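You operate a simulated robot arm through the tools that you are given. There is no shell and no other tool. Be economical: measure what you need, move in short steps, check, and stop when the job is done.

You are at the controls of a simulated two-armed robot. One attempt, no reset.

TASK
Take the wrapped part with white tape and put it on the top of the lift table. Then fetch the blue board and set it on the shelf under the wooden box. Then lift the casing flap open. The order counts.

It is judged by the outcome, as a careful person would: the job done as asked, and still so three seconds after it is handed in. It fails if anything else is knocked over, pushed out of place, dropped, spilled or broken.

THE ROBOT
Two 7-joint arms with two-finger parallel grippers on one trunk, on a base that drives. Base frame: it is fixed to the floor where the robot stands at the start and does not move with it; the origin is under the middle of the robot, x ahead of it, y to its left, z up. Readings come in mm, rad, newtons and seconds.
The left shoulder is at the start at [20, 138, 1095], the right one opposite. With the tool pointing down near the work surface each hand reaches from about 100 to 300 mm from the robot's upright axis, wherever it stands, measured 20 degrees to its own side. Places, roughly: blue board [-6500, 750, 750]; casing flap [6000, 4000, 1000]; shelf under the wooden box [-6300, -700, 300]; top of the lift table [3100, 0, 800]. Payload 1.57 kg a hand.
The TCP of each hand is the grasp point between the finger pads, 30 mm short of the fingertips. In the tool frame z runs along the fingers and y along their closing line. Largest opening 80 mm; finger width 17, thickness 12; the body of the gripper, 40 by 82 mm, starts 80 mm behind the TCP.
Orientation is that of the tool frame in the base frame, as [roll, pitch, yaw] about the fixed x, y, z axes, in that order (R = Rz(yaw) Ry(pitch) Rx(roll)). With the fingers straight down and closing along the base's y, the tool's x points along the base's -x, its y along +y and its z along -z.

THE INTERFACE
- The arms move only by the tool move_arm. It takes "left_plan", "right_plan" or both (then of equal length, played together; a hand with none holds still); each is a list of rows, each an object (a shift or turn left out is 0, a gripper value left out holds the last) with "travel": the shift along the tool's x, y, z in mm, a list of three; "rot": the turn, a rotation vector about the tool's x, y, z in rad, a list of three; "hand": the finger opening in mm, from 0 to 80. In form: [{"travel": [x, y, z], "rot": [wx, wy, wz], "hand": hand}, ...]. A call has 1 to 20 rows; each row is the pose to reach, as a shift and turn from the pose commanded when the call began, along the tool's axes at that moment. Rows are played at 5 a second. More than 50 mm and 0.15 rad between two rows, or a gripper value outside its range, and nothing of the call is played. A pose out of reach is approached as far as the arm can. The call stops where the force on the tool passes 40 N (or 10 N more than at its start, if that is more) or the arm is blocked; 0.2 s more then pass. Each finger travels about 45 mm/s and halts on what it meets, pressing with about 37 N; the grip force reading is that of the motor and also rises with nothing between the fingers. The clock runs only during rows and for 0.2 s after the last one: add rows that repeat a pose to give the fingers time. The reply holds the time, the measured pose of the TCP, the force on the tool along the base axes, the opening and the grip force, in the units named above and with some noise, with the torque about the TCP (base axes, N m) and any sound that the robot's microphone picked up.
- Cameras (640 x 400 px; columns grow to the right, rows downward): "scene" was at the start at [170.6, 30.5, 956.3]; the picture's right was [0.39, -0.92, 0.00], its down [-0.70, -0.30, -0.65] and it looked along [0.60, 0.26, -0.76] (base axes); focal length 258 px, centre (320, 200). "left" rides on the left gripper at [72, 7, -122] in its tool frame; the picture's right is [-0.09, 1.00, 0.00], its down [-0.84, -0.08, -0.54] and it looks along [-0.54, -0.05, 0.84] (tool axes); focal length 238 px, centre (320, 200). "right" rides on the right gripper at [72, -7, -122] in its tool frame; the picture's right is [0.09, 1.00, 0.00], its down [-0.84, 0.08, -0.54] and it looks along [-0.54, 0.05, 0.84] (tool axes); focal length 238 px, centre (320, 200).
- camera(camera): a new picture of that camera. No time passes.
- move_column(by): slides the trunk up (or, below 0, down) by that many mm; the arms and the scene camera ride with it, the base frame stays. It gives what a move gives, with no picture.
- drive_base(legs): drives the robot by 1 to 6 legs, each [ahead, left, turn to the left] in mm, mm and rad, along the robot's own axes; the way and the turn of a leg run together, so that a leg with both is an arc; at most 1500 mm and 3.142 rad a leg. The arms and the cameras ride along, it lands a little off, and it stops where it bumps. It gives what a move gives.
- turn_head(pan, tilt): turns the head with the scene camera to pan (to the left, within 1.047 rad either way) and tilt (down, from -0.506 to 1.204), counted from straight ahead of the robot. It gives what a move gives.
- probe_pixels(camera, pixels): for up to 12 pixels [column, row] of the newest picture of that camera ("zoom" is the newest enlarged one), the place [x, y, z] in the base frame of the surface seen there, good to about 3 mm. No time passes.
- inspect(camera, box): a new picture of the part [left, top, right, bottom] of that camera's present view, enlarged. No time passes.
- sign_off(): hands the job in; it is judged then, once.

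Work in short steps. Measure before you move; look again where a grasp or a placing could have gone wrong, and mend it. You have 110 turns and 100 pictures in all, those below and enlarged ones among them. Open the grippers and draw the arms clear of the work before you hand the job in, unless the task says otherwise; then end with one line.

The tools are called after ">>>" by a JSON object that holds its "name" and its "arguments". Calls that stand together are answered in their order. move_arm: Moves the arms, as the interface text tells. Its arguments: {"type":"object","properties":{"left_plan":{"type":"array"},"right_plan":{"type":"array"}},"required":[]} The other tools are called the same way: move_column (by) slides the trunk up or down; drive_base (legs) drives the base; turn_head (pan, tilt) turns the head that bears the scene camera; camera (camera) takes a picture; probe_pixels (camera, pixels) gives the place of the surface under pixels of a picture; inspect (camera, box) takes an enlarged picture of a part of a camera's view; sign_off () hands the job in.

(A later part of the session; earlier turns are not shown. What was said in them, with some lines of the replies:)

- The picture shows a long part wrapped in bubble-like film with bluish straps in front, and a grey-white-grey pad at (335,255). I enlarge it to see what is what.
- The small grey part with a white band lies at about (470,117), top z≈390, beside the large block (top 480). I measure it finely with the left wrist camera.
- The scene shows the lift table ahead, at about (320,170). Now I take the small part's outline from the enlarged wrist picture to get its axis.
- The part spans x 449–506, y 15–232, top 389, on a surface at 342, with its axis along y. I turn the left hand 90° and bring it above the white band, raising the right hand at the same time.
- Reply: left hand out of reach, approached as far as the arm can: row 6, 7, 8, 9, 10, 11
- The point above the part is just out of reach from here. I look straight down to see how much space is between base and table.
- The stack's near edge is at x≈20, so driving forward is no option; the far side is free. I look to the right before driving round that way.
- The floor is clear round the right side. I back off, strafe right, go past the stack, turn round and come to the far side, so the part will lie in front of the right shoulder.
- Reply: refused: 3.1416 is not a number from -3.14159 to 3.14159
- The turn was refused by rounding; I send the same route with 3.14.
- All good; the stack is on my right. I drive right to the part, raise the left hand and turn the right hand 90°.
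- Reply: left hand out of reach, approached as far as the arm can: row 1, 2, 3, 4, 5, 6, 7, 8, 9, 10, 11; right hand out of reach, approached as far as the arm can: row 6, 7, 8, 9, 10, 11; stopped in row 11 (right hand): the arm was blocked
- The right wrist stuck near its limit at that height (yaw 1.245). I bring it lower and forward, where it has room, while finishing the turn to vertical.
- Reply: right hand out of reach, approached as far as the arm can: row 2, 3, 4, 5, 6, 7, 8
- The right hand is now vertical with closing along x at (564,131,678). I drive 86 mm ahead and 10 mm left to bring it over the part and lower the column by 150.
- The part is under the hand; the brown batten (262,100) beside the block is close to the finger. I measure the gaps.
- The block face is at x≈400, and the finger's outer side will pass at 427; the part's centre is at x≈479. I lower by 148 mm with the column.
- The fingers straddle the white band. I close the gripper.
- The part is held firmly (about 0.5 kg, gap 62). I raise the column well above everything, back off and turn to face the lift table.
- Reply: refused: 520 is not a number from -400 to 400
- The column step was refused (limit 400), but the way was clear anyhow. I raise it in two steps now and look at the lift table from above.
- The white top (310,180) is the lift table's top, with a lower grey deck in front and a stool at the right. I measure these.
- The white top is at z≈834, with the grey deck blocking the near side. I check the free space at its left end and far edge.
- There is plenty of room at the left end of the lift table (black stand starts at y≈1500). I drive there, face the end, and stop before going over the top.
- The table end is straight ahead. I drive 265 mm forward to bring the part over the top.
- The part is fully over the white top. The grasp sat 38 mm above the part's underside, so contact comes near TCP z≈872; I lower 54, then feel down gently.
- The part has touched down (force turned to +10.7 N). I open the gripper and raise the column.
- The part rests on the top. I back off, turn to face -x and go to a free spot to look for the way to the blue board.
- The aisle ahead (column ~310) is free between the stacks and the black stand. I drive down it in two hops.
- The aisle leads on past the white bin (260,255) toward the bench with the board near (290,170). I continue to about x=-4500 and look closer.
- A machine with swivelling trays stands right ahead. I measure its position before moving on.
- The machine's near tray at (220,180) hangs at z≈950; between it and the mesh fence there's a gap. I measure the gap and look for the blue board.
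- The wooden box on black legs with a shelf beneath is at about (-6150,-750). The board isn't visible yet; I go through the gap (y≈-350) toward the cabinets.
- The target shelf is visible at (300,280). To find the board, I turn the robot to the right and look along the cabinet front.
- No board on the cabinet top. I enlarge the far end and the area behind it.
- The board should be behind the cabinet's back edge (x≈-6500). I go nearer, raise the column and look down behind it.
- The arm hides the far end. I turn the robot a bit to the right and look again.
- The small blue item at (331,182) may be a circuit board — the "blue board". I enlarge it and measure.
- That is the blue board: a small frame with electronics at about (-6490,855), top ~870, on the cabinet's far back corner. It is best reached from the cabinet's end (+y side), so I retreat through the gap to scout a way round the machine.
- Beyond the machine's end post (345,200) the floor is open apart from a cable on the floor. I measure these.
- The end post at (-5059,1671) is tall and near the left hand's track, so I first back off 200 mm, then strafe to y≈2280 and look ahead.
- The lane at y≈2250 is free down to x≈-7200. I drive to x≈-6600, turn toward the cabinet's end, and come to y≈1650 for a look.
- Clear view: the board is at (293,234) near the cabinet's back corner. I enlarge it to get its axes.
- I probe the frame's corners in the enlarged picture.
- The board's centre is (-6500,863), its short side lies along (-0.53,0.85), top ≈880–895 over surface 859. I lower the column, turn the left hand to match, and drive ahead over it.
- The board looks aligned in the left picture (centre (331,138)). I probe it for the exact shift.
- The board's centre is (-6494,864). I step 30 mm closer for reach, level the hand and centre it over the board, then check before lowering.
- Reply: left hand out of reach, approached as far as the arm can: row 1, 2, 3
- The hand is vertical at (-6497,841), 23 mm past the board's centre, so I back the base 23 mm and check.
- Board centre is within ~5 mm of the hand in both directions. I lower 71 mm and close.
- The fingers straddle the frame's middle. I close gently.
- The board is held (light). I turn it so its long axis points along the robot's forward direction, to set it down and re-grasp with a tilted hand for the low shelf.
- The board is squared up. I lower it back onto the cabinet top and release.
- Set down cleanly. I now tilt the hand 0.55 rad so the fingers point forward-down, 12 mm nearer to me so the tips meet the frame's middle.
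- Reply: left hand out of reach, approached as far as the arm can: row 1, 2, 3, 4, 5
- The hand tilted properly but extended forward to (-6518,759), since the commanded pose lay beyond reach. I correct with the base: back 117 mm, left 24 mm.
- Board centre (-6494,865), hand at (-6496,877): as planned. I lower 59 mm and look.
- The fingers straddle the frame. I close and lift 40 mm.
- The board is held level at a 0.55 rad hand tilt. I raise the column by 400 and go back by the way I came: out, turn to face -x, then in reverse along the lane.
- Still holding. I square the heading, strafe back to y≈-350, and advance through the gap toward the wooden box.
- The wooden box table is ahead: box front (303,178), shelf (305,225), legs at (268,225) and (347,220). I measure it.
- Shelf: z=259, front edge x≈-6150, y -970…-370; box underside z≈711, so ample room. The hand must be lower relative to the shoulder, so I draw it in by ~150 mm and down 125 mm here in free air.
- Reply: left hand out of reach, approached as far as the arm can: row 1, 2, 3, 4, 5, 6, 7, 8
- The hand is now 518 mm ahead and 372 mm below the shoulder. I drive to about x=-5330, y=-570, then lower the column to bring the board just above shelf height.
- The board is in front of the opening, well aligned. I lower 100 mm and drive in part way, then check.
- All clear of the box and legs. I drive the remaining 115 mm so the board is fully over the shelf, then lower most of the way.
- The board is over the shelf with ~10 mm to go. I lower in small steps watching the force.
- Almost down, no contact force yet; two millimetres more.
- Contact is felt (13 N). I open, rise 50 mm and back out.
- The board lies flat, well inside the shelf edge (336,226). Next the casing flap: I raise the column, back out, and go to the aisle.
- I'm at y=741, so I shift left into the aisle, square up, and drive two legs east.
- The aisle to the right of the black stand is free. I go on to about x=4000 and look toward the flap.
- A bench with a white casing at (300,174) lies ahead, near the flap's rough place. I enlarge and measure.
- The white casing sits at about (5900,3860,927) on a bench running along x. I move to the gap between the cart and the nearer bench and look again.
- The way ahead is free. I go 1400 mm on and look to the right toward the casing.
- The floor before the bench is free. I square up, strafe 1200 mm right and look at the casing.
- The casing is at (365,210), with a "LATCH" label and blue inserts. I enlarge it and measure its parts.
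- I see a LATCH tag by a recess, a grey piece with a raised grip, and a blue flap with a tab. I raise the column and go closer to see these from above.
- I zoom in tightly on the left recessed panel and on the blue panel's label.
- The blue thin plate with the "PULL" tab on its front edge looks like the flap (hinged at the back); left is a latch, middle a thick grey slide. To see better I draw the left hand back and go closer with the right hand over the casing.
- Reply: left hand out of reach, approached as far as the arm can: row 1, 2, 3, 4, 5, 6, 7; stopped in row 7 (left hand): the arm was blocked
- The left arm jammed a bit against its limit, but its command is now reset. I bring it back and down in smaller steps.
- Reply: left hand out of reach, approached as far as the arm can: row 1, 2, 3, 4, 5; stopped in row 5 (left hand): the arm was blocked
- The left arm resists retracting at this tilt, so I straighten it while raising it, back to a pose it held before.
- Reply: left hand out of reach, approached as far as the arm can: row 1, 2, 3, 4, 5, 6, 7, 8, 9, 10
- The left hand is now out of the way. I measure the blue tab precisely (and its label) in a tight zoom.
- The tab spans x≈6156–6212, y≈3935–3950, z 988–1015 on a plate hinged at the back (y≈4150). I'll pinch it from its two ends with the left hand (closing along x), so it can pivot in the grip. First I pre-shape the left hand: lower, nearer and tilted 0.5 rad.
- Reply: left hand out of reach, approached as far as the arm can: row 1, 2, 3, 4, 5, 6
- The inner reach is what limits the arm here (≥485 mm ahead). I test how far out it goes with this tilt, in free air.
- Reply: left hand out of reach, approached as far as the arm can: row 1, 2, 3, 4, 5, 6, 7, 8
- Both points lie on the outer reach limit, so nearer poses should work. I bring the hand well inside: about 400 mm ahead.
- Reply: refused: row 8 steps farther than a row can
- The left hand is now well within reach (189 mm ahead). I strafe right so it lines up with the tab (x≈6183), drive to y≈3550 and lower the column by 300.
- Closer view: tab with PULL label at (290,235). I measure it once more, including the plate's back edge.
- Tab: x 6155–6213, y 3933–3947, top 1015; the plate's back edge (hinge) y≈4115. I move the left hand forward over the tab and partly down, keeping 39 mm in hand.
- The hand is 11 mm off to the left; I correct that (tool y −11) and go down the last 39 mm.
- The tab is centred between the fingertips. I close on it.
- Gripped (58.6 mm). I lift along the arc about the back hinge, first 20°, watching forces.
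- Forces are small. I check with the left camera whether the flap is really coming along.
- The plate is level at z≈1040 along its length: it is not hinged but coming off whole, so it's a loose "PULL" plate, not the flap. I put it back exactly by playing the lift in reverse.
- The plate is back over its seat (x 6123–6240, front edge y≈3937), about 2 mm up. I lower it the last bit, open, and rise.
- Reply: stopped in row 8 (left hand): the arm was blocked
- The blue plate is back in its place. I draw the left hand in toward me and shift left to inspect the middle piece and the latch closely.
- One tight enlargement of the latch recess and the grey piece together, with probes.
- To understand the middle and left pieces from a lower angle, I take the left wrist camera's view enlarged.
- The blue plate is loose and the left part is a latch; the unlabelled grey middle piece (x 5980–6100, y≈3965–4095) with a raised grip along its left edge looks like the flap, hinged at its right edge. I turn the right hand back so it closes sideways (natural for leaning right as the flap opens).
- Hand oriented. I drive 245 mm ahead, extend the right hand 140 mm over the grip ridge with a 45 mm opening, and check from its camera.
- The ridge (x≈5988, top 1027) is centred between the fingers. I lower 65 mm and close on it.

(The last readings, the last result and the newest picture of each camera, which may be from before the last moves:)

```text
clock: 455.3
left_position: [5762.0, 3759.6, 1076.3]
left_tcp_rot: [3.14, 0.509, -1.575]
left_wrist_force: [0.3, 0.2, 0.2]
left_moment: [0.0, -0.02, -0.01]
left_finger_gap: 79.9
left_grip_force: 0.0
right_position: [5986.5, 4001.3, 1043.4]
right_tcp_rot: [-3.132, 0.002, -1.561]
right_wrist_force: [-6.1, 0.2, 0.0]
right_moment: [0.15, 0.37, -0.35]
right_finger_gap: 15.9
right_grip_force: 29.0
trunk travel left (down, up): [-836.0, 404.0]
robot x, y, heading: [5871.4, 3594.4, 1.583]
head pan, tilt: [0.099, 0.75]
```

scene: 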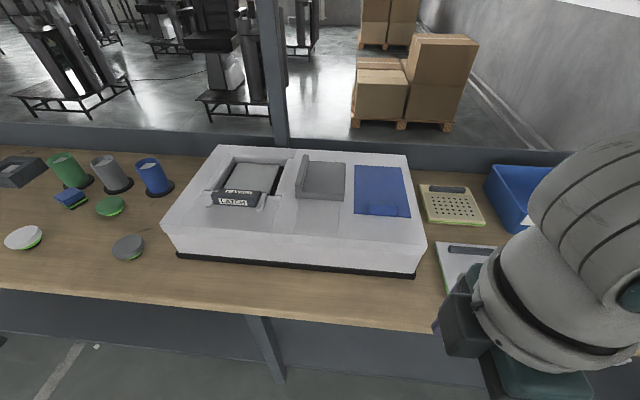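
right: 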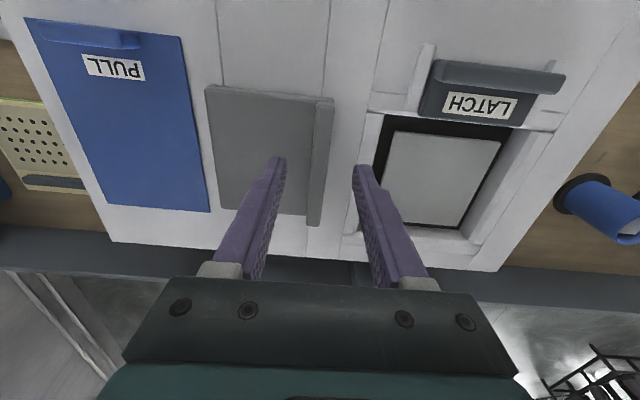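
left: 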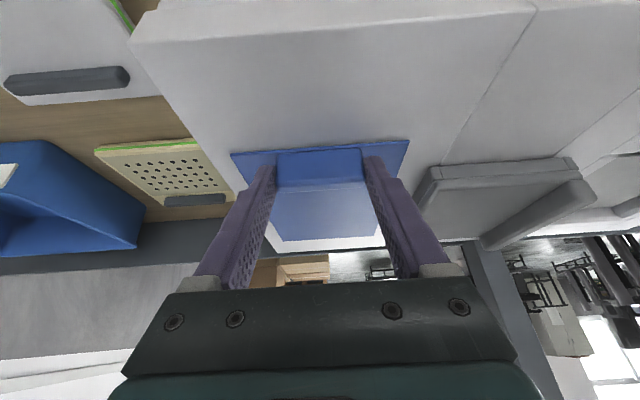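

Gripped (16 mm). I try the first 8° of lift, rolling the hand about the right-edge hinge axis (x≈6095).

>>> {"name": "move_arm", "arguments": {"right_plan": [{"travel": [0, -1.1, -2.5], "rot": [-0.023, 0, 0]}, {"travel": [0, -2.3, -5.1], "rot": [-0.047, 0, 0]}, {"travel": [0, -4.8, -9.9], "rot": [-0.094, 0, 0]}, {"travel": [0, -7.5, -14.5], "rot": [-0.14, 0, 0]}, {"travel": [0, -7.5, -14.5], "rot": [-0.14, 0, 0]}]}}

>>> {"name": "camera", "arguments": {"camera": "right"}}

>>> {"name": "probe_pixels", "arguments": {"camera": "right", "pixels": [[320, 170], [300, 150], [270, 170], [250, 140], [230, 130], [220, 150], [240, 200], [200, 140], [275, 210], [230, 180]]}}

```text
clock: 456.5
left_position: [5762.2, 3761.2, 1075.8]
left_tcp_rot: [3.14, 0.508, -1.573]
left_wrist_force: [-0.2, -0.4, -0.1]
left_moment: [-0.02, 0.01, -0.01]
left_finger_gap: 79.9
left_grip_force: 0.1
right_position: [5997.0, 4000.3, 1057.9]
right_tcp_rot: [3.013, 0.002, -1.564]
right_wrist_force: [-3.5, 4.5, -4.3]
right_moment: [-0.29, 0.54, -0.31]
right_finger_gap: 15.7
right_grip_force: 31.2
trunk travel left (down, up): [-836.0, 404.0]
robot x, y, heading: [5874.6, 3593.0, 1.579]
head pan, tilt: [0.099, 0.75]
```

```text
6 pictures are left
```

right: 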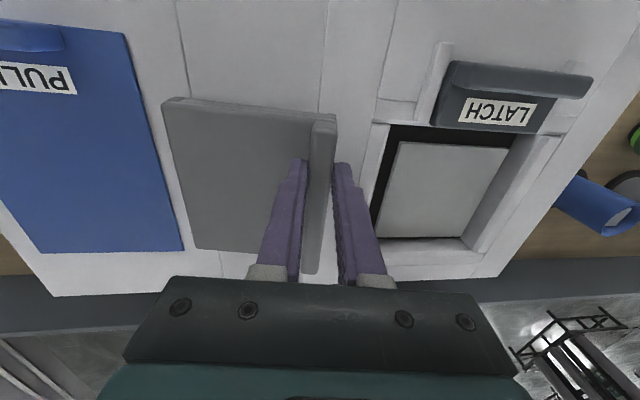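

```text
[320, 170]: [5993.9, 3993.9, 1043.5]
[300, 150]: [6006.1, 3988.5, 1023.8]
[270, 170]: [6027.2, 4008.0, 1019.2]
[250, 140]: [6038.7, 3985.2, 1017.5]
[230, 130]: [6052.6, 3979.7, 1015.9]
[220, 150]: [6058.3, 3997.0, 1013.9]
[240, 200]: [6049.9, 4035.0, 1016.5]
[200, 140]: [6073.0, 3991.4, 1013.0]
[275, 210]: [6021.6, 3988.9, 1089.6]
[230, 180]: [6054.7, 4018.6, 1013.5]
```

It is the flap: its surface now slopes from z 1024 at x=6006 to 1013 at x=6073, hinged at the right edge. I carry on along the same arc to 48°.

>>> {"name": "move_arm", "arguments": {"right_plan": [{"travel": [0, -3.5, -7.4], "rot": [-0.07, 0, 0]}, {"travel": [0, -7.4, -14.5], "rot": [-0.14, 0, 0]}, {"travel": [0, -11.9, -21.3], "rot": [-0.209, 0, 0]}, {"travel": [0, -16.8, -27.7], "rot": [-0.279, 0, 0]}, {"travel": [0, -22.2, -33.9], "rot": [-0.349, 0, 0]}, {"travel": [0, -28, -39.6], "rot": [-0.419, 0, 0]}, {"travel": [0, -34.2, -44.9], "rot": [-0.489, 0, 0]}, {"travel": [0, -40.7, -49.7], "rot": [-0.559, 0, 0]}, {"travel": [0, -47.5, -54], "rot": [-0.628, 0, 0]}, {"travel": [0, -54.6, -57.9], "rot": [-0.698, 0, 0]}, {"travel": [0, -54.6, -57.9], "rot": [-0.698, 0, 0]}]}}

```text
clock: 458.7
left_position: [5763.5, 3760.9, 1076.9]
left_tcp_rot: [3.139, 0.508, -1.571]
left_wrist_force: [-0.2, 0.5, -0.7]
left_moment: [0.01, -0.02, -0.01]
left_finger_gap: 79.9
left_grip_force: 0.1
right_position: [6031.9, 3993.4, 1092.0]
right_tcp_rot: [2.582, -0.012, -1.563]
right_wrist_force: [1.7, 2.0, -0.7]
right_moment: [0.02, -0.36, -0.06]
right_finger_gap: 16.2
right_grip_force: 31.4
right hand out of reach, approached as far as the arm can: row 7, 8, 9, 10
trunk travel left (down, up): [-836.0, 404.0]
robot x, y, heading: [5873.7, 3595.7, 1.572]
head pan, tilt: [0.099, 0.75]
stopped in row 10 (right hand): the force on the tool passed its limit at 48 N (the readings are from after the stop); the commanded pose is now the measured one
```

The hinge gives; the arm hit its reach at about 33° (no damage, force stop). I loosen the grip to 34 mm so the left finger acts as a hook under the flap's edge, then swing it on with column and base moves.

>>> {"name": "move_arm", "arguments": {"right_plan": [{"hand": 24}, {"hand": 34}, {"hand": 34}]}}

>>> {"name": "move_column", "arguments": {"by": 14}}

>>> {"name": "drive_base", "arguments": {"legs": [[0, -35, 0]]}}

>>> {"name": "camera", "arguments": {"camera": "right"}}

>>> {"name": "probe_pixels", "arguments": {"camera": "right", "pixels": [[320, 170], [300, 150], [280, 130], [260, 140], [240, 150], [220, 150], [320, 130], [300, 110], [340, 150], [200, 130]]}}

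```text
clock: 459.5
left_position: [5762.5, 3760.5, 1076.1]
left_tcp_rot: [3.141, 0.507, -1.573]
left_wrist_force: [0.3, 0.8, -0.4]
left_moment: [0.01, 0.0, 0.02]
left_finger_gap: 80.0
left_grip_force: 0.0
right_position: [6030.9, 3993.5, 1090.7]
right_tcp_rot: [2.577, -0.011, -1.564]
right_wrist_force: [-0.7, 0.4, -0.2]
right_moment: [0.01, 0.01, -0.02]
right_finger_gap: 33.9
right_grip_force: 0.1
trunk travel left (down, up): [-836.0, 404.0]
robot x, y, heading: [5875.9, 3595.2, 1.578]
head pan, tilt: [0.099, 0.75]
```

```text
clock: 460.1
left_position: [5761.7, 3760.4, 1089.6]
left_tcp_rot: [3.14, 0.507, -1.573]
left_wrist_force: [0.3, 0.3, 0.3]
left_moment: [-0.01, 0.02, -0.03]
left_finger_gap: 79.8
left_grip_force: 0.1
right_position: [6030.5, 3991.7, 1105.2]
right_tcp_rot: [2.578, -0.013, -1.56]
right_wrist_force: [0.2, 0.2, -0.2]
right_moment: [0.0, -0.01, -0.03]
right_finger_gap: 34.1
right_grip_force: 0.1
trunk travel left (down, up): [-850.0, 390.0]
robot x, y, heading: [5874.4, 3596.8, 1.572]
head pan, tilt: [0.099, 0.75]
```

```text
clock: 460.9
left_position: [5795.8, 3760.4, 1090.0]
left_tcp_rot: [3.139, 0.508, -1.574]
left_wrist_force: [0.3, 0.0, 0.2]
left_moment: [-0.02, 0.02, 0.01]
left_finger_gap: 80.2
left_grip_force: 0.0
right_position: [6063.6, 3992.4, 1104.0]
right_tcp_rot: [2.578, -0.013, -1.562]
right_wrist_force: [-0.2, -0.4, -0.1]
right_moment: [-0.01, 0.0, 0.02]
right_finger_gap: 34.1
right_grip_force: 0.0
trunk travel left (down, up): [-850.0, 390.0]
robot x, y, heading: [5910.1, 3593.6, 1.579]
head pan, tilt: [0.099, 0.75]
```

```text
5 pictures are left
```

right: 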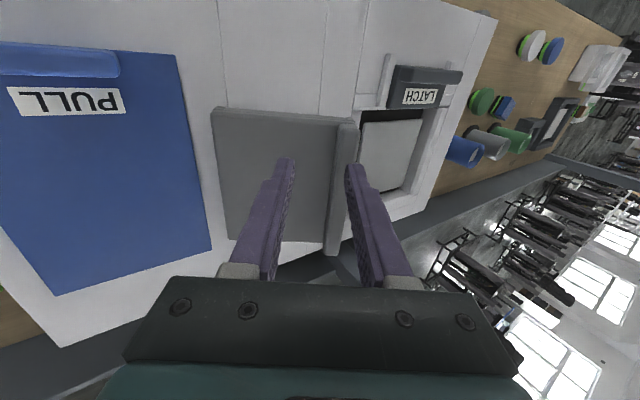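

```text
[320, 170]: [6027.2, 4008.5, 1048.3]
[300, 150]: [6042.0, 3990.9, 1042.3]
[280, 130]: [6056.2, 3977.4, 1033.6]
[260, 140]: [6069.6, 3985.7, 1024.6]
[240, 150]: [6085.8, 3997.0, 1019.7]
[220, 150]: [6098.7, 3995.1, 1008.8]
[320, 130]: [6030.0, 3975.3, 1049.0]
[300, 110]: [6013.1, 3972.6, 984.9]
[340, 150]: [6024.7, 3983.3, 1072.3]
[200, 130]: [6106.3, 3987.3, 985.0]
```

The flap holds itself at about 30° (friction hinge, no force on the hand). I now raise clear, close and straighten the fingers into a rod, step left of the flap, and lower the tip below the raised edge.

>>> {"name": "move_column", "arguments": {"by": 60}}

>>> {"name": "move_arm", "arguments": {"right_plan": [{"rot": [0.14, 0, 0], "hand": 20}, {"rot": [0.28, 0, 0], "hand": 5}, {"rot": [0.42, 0, 0], "hand": 0}, {"rot": [0.56, 0, 0], "hand": 0}, {"rot": [0.56, 0, 0], "hand": 0}]}}

>>> {"name": "drive_base", "arguments": {"legs": [[0, 115, 0]]}}

```text
clock: 461.9
left_position: [5796.7, 3760.7, 1150.0]
left_tcp_rot: [3.139, 0.508, -1.573]
left_wrist_force: [-0.1, -0.3, 0.2]
left_moment: [0.01, -0.01, -0.04]
left_finger_gap: 80.1
left_grip_force: 0.1
right_position: [6064.3, 3992.6, 1164.9]
right_tcp_rot: [2.579, -0.011, -1.561]
right_wrist_force: [0.1, -0.7, 0.0]
right_moment: [-0.02, -0.04, -0.03]
right_finger_gap: 34.1
right_grip_force: 0.1
trunk travel left (down, up): [-910.0, 330.0]
robot x, y, heading: [5913.0, 3595.0, 1.578]
head pan, tilt: [0.099, 0.75]
```

```text
clock: 463.1
left_position: [5797.4, 3759.6, 1148.8]
left_tcp_rot: [3.14, 0.508, -1.573]
left_wrist_force: [-0.2, 0.1, 0.1]
left_moment: [-0.03, 0.0, -0.05]
left_finger_gap: 79.9
left_grip_force: 0.1
right_position: [6064.2, 3993.7, 1165.1]
right_tcp_rot: [3.138, -0.012, -1.562]
right_wrist_force: [0.4, -0.2, 0.6]
right_moment: [-0.05, 0.0, 0.0]
right_finger_gap: 0.2
right_grip_force: 21.7
trunk travel left (down, up): [-910.0, 330.0]
robot x, y, heading: [5909.2, 3592.7, 1.576]
head pan, tilt: [0.099, 0.75]
```

```text
clock: 464.4
left_position: [5681.8, 3760.1, 1149.9]
left_tcp_rot: [3.141, 0.509, -1.573]
left_wrist_force: [-0.3, 0.1, -0.6]
left_moment: [-0.01, -0.01, 0.03]
left_finger_gap: 80.0
left_grip_force: 0.1
right_position: [5948.4, 3992.1, 1165.3]
right_tcp_rot: [3.136, -0.013, -1.561]
right_wrist_force: [0.4, 1.1, 0.3]
right_moment: [0.0, -0.01, 0.04]
right_finger_gap: 0.1
right_grip_force: 21.0
trunk travel left (down, up): [-910.0, 330.0]
robot x, y, heading: [5790.9, 3595.3, 1.578]
head pan, tilt: [0.099, 0.75]
```

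Now I lower the tip to about z 1035, move close, and push the flap up and over to the right with the arm.

>>> {"name": "move_column", "arguments": {"by": -100}}

>>> {"name": "drive_base", "arguments": {"legs": [[0, -30, 0]]}}

>>> {"name": "move_arm", "arguments": {"right_plan": [{"travel": [0, -10, 0]}, {"travel": [0, -20, 0]}, {"travel": [0, -30, 0]}, {"travel": [0, -40, 0]}, {"travel": [0, -50, 0]}, {"travel": [0, -60, 0]}, {"travel": [0, -70, 0]}, {"travel": [0, -80, 0]}, {"travel": [0, -88, 0]}, {"travel": [0, -88, 0]}]}}

>>> {"name": "camera", "arguments": {"camera": "right"}}

>>> {"name": "probe_pixels", "arguments": {"camera": "right", "pixels": [[290, 130], [280, 110], [270, 130], [260, 130], [250, 130], [240, 150], [230, 120], [300, 150], [280, 160], [260, 100]]}}

```text
clock: 465.7
left_position: [5680.4, 3759.9, 1050.3]
left_tcp_rot: [3.14, 0.507, -1.575]
left_wrist_force: [0.4, 0.6, 0.5]
left_moment: [0.01, -0.05, -0.05]
left_finger_gap: 80.0
left_grip_force: 0.0
right_position: [5947.5, 3992.1, 1065.4]
right_tcp_rot: [3.139, -0.012, -1.56]
right_wrist_force: [-0.5, -0.6, -0.3]
right_moment: [0.0, -0.01, -0.02]
right_finger_gap: 0.0
right_grip_force: 21.5
trunk travel left (down, up): [-810.0, 430.0]
robot x, y, heading: [5793.8, 3595.0, 1.576]
head pan, tilt: [0.099, 0.75]
```

```text
clock: 466.5
left_position: [5711.6, 3759.5, 1049.7]
left_tcp_rot: [3.14, 0.508, -1.573]
left_wrist_force: [-0.6, 0.5, -0.4]
left_moment: [0.0, 0.01, 0.02]
left_finger_gap: 79.8
left_grip_force: 0.2
right_position: [5976.8, 3992.2, 1064.5]
right_tcp_rot: [3.136, -0.011, -1.561]
right_wrist_force: [0.0, 0.1, -0.1]
right_moment: [0.0, -0.02, 0.01]
right_finger_gap: 0.0
right_grip_force: 21.0
trunk travel left (down, up): [-810.0, 430.0]
robot x, y, heading: [5823.7, 3595.6, 1.578]
head pan, tilt: [0.099, 0.75]
```

```text
clock: 467.2
left_position: [5708.2, 3758.8, 1050.0]
left_tcp_rot: [3.139, 0.507, -1.574]
left_wrist_force: [0.2, 0.4, 1.0]
left_moment: [-0.01, -0.01, 0.0]
left_finger_gap: 80.2
left_grip_force: 0.0
right_position: [5986.8, 3994.5, 1067.8]
right_tcp_rot: [3.104, -0.011, -1.55]
right_wrist_force: [-9.9, -3.2, 6.2]
right_moment: [-0.12, 0.18, -0.08]
right_finger_gap: 0.0
right_grip_force: 21.8
trunk travel left (down, up): [-810.0, 430.0]
robot x, y, heading: [5824.9, 3589.7, 1.582]
head pan, tilt: [0.099, 0.75]
stopped in row 3 (right hand): the force on the tool passed its limit at 45 N (the readings are from after the stop); the commanded pose is now the measured one
```

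```text
4 pictures are left
```

right: 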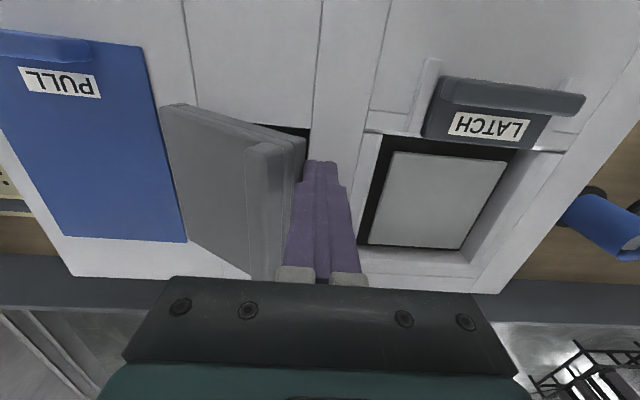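

```text
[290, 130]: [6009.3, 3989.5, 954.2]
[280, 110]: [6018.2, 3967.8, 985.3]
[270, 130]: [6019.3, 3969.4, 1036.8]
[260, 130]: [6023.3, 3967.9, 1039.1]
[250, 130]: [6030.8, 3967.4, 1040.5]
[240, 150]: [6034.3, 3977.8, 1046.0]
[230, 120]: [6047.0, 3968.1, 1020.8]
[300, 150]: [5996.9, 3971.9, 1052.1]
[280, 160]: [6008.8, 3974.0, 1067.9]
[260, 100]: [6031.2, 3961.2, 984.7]
```

The rod pushes on the ridge's outer face with poor leverage. I'll lean the fingers the other way (tips pointing right, under the flap's edge) and lift it along its arc to about 90°.

>>> {"name": "move_arm", "arguments": {"right_plan": [{"travel": [0, 25, 0]}, {"travel": [0, 40, 0], "rot": [0.14, 0, 0]}, {"travel": [0, 40, 10], "rot": [0.28, 0, 0]}, {"travel": [0, 40, 20], "rot": [0.42, 0, 0]}, {"travel": [0, 40, 30], "rot": [0.55, 0, 0]}, {"travel": [0, 40, 38], "rot": [0.637, 0, 0]}, {"travel": [0, 20, 38], "rot": [0.637, 0, 0]}, {"travel": [0, 2, 38], "rot": [0.637, 0, 0]}, {"travel": [0, -5, 28], "rot": [0.637, 0, 0]}, {"travel": [0, -12, 17.4], "rot": [0.637, 0, 0]}, {"travel": [0, -20, 9], "rot": [0.637, 0, 0]}, {"travel": [0, -29.6, 0.6], "rot": [0.637, 0, 0]}, {"travel": [0, -40, -6], "rot": [0.637, 0, 0]}, {"travel": [0, -50, -12], "rot": [0.637, 0, 0]}, {"travel": [0, -61, -17], "rot": [0.637, 0, 0]}, {"travel": [0, -73, -20.6], "rot": [0.637, 0, 0]}, {"travel": [0, -85, -22.5], "rot": [0.637, 0, 0]}, {"travel": [0, -93, -23.5], "rot": [0.637, 0, 0]}]}}

>>> {"name": "inspect", "arguments": {"camera": "scene", "box": [200, 100, 520, 300]}}

```text
clock: 471.0
left_position: [5711.0, 3758.6, 1050.2]
left_tcp_rot: [3.138, 0.508, -1.571]
left_wrist_force: [-0.3, -0.1, 0.8]
left_moment: [0.04, 0.0, 0.0]
left_finger_gap: 80.1
left_grip_force: 0.0
right_position: [6084.7, 3993.6, 1088.6]
right_tcp_rot: [-2.531, -0.01, -1.55]
right_wrist_force: [-1.0, 0.6, -0.8]
right_moment: [0.01, 0.01, -0.01]
right_finger_gap: 0.3
right_grip_force: 21.4
right hand out of reach, approached as far as the arm can: row 5, 6, 7, 8
trunk travel left (down, up): [-810.0, 430.0]
robot x, y, heading: [5821.9, 3596.0, 1.581]
head pan, tilt: [0.099, 0.75]
```

```text
2.00 times, centred on (360, 200) of scene
```

zoom: 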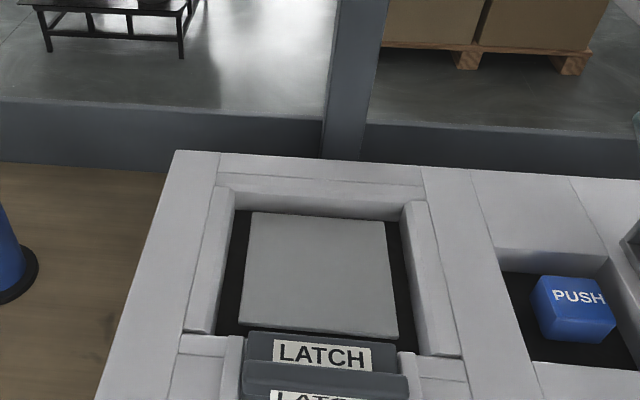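

The flap is up: the compartment with a PUSH button under it is exposed. I withdraw to the left, rise, back off and check that the flap stays.

>>> {"name": "drive_base", "arguments": {"legs": [[0, 70, 0]]}}

>>> {"name": "move_column", "arguments": {"by": 160}}

>>> {"name": "drive_base", "arguments": {"legs": [[-350, 0, 0]]}}

>>> {"name": "turn_head", "arguments": {"pan": -0.15, "tilt": 0.65}}

>>> {"name": "camera", "arguments": {"camera": "scene"}}

```text
clock: 472.0
left_position: [5640.7, 3758.7, 1049.1]
left_tcp_rot: [3.141, 0.508, -1.571]
left_wrist_force: [0.3, 0.5, 0.4]
left_moment: [-0.02, 0.01, -0.04]
left_finger_gap: 79.8
left_grip_force: 0.1
right_position: [6014.3, 3993.1, 1088.3]
right_tcp_rot: [-2.532, -0.012, -1.551]
right_wrist_force: [0.7, -0.4, 0.6]
right_moment: [0.05, -0.01, 0.01]
right_finger_gap: 0.0
right_grip_force: 21.6
trunk travel left (down, up): [-810.0, 430.0]
robot x, y, heading: [5755.3, 3592.0, 1.578]
head pan, tilt: [0.099, 0.75]
```

```text
clock: 473.9
left_position: [5640.4, 3758.7, 1209.5]
left_tcp_rot: [3.139, 0.507, -1.571]
left_wrist_force: [0.2, -0.4, 0.0]
left_moment: [0.0, 0.01, 0.03]
left_finger_gap: 80.2
left_grip_force: 0.0
right_position: [6015.0, 3993.8, 1249.3]
right_tcp_rot: [-2.531, -0.011, -1.551]
right_wrist_force: [0.8, 0.2, 0.3]
right_moment: [-0.02, 0.01, 0.0]
right_finger_gap: 0.1
right_grip_force: 21.8
trunk travel left (down, up): [-970.0, 270.0]
robot x, y, heading: [5758.3, 3596.3, 1.579]
head pan, tilt: [0.099, 0.75]
```

```text
clock: 476.1
left_position: [5645.2, 3409.7, 1209.4]
left_tcp_rot: [3.141, 0.509, -1.569]
left_wrist_force: [-0.2, 0.1, -0.5]
left_moment: [-0.01, 0.0, -0.01]
left_finger_gap: 80.1
left_grip_force: 0.1
right_position: [6017.1, 3646.5, 1249.2]
right_tcp_rot: [-2.531, -0.012, -1.55]
right_wrist_force: [-0.3, -0.1, 0.8]
right_moment: [0.04, -0.02, 0.0]
right_finger_gap: 0.0
right_grip_force: 21.0
trunk travel left (down, up): [-970.0, 270.0]
robot x, y, heading: [5754.5, 3243.5, 1.583]
head pan, tilt: [0.099, 0.75]
```

```text
clock: 476.9
left_position: [5643.6, 3411.2, 1209.4]
left_tcp_rot: [3.138, 0.508, -1.57]
left_wrist_force: [0.2, -0.5, -0.4]
left_moment: [0.01, 0.0, -0.01]
left_finger_gap: 80.0
left_grip_force: 0.0
right_position: [6015.7, 3646.4, 1248.5]
right_tcp_rot: [-2.533, -0.011, -1.547]
right_wrist_force: [1.1, -0.3, -0.7]
right_moment: [-0.01, -0.02, -0.01]
right_finger_gap: 0.0
right_grip_force: 21.0
trunk travel left (down, up): [-970.0, 270.0]
robot x, y, heading: [5756.4, 3246.6, 1.582]
head pan, tilt: [-0.15, 0.649]
```

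```text
2 pictures are left
```

scene: 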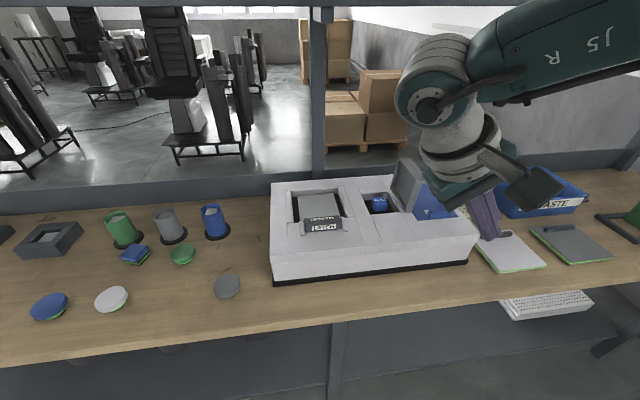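

The flap stands up by itself at (405,185). I measure its angle.

>>> {"name": "inspect", "arguments": {"camera": "scene", "box": [350, 145, 470, 235]}}

>>> {"name": "probe_pixels", "arguments": {"camera": "zoom", "pixels": [[260, 120], [260, 170], [250, 200], [240, 230], [290, 80], [280, 200], [310, 150], [330, 200], [270, 240], [300, 250]]}}

```text
4.44 times, centred on (410, 190) of scene
```

zoom: 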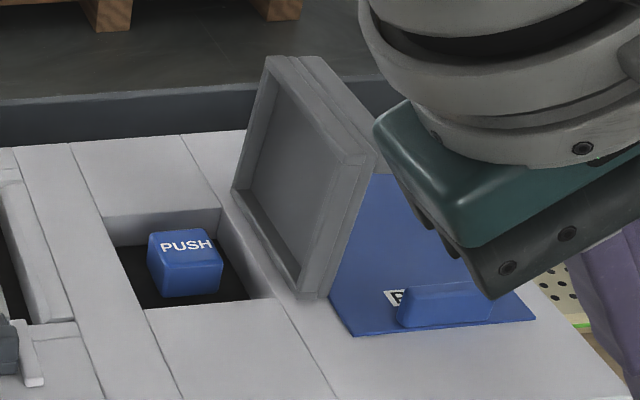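

```text
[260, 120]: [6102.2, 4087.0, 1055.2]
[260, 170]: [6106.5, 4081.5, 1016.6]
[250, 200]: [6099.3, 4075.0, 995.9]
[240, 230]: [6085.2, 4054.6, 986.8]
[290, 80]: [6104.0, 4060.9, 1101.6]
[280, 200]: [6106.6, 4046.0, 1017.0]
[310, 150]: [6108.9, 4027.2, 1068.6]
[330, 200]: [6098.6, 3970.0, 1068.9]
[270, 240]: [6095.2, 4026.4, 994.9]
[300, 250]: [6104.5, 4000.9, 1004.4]
```

The flap stands vertical (its face at x≈6105 from z 995 to 1100) and stays put, with the plate beside it in place. I open the right gripper and back away.

>>> {"name": "move_arm", "arguments": {"right_plan": [{"hand": 40}, {"hand": 80}, {"hand": 80}, {"hand": 80}]}}

>>> {"name": "drive_base", "arguments": {"legs": [[-250, 0, 0]]}}

>>> {"name": "sign_off", "arguments": {}}

```text
clock: 477.9
left_position: [5644.6, 3410.0, 1210.7]
left_tcp_rot: [3.139, 0.506, -1.567]
left_wrist_force: [0.1, -0.4, 0.3]
left_moment: [-0.04, -0.02, 0.01]
left_finger_gap: 79.9
left_grip_force: 0.2
right_position: [6016.7, 3646.7, 1247.9]
right_tcp_rot: [-2.531, -0.012, -1.547]
right_wrist_force: [0.5, 0.4, 0.1]
right_moment: [0.02, 0.02, 0.01]
right_finger_gap: 80.1
right_grip_force: 0.1
trunk travel left (down, up): [-970.0, 270.0]
robot x, y, heading: [5754.7, 3245.3, 1.586]
head pan, tilt: [-0.15, 0.649]
```

```text
clock: 479.7
left_position: [5646.8, 3158.8, 1209.4]
left_tcp_rot: [3.141, 0.511, -1.571]
left_wrist_force: [0.5, 0.2, -0.5]
left_moment: [0.01, 0.02, 0.01]
left_finger_gap: 79.9
left_grip_force: 0.0
right_position: [6020.0, 3395.0, 1248.8]
right_tcp_rot: [-2.532, -0.011, -1.551]
right_wrist_force: [0.3, 0.4, 0.4]
right_moment: [0.04, 0.0, 0.0]
right_finger_gap: 79.9
right_grip_force: 0.0
trunk travel left (down, up): [-970.0, 270.0]
robot x, y, heading: [5761.0, 2994.1, 1.577]
head pan, tilt: [-0.15, 0.649]
```

```text
The job is handed in.
```

The wrapped part is on the lift table top, the blue board is on the shelf under the wooden box, and the casing flap is open, standing upright by itself, all done in that order; on the way I mistook the casing's loose blue "PULL" plate for the flap, lifted it about 5 cm, and set it back within a few mm of where it was.
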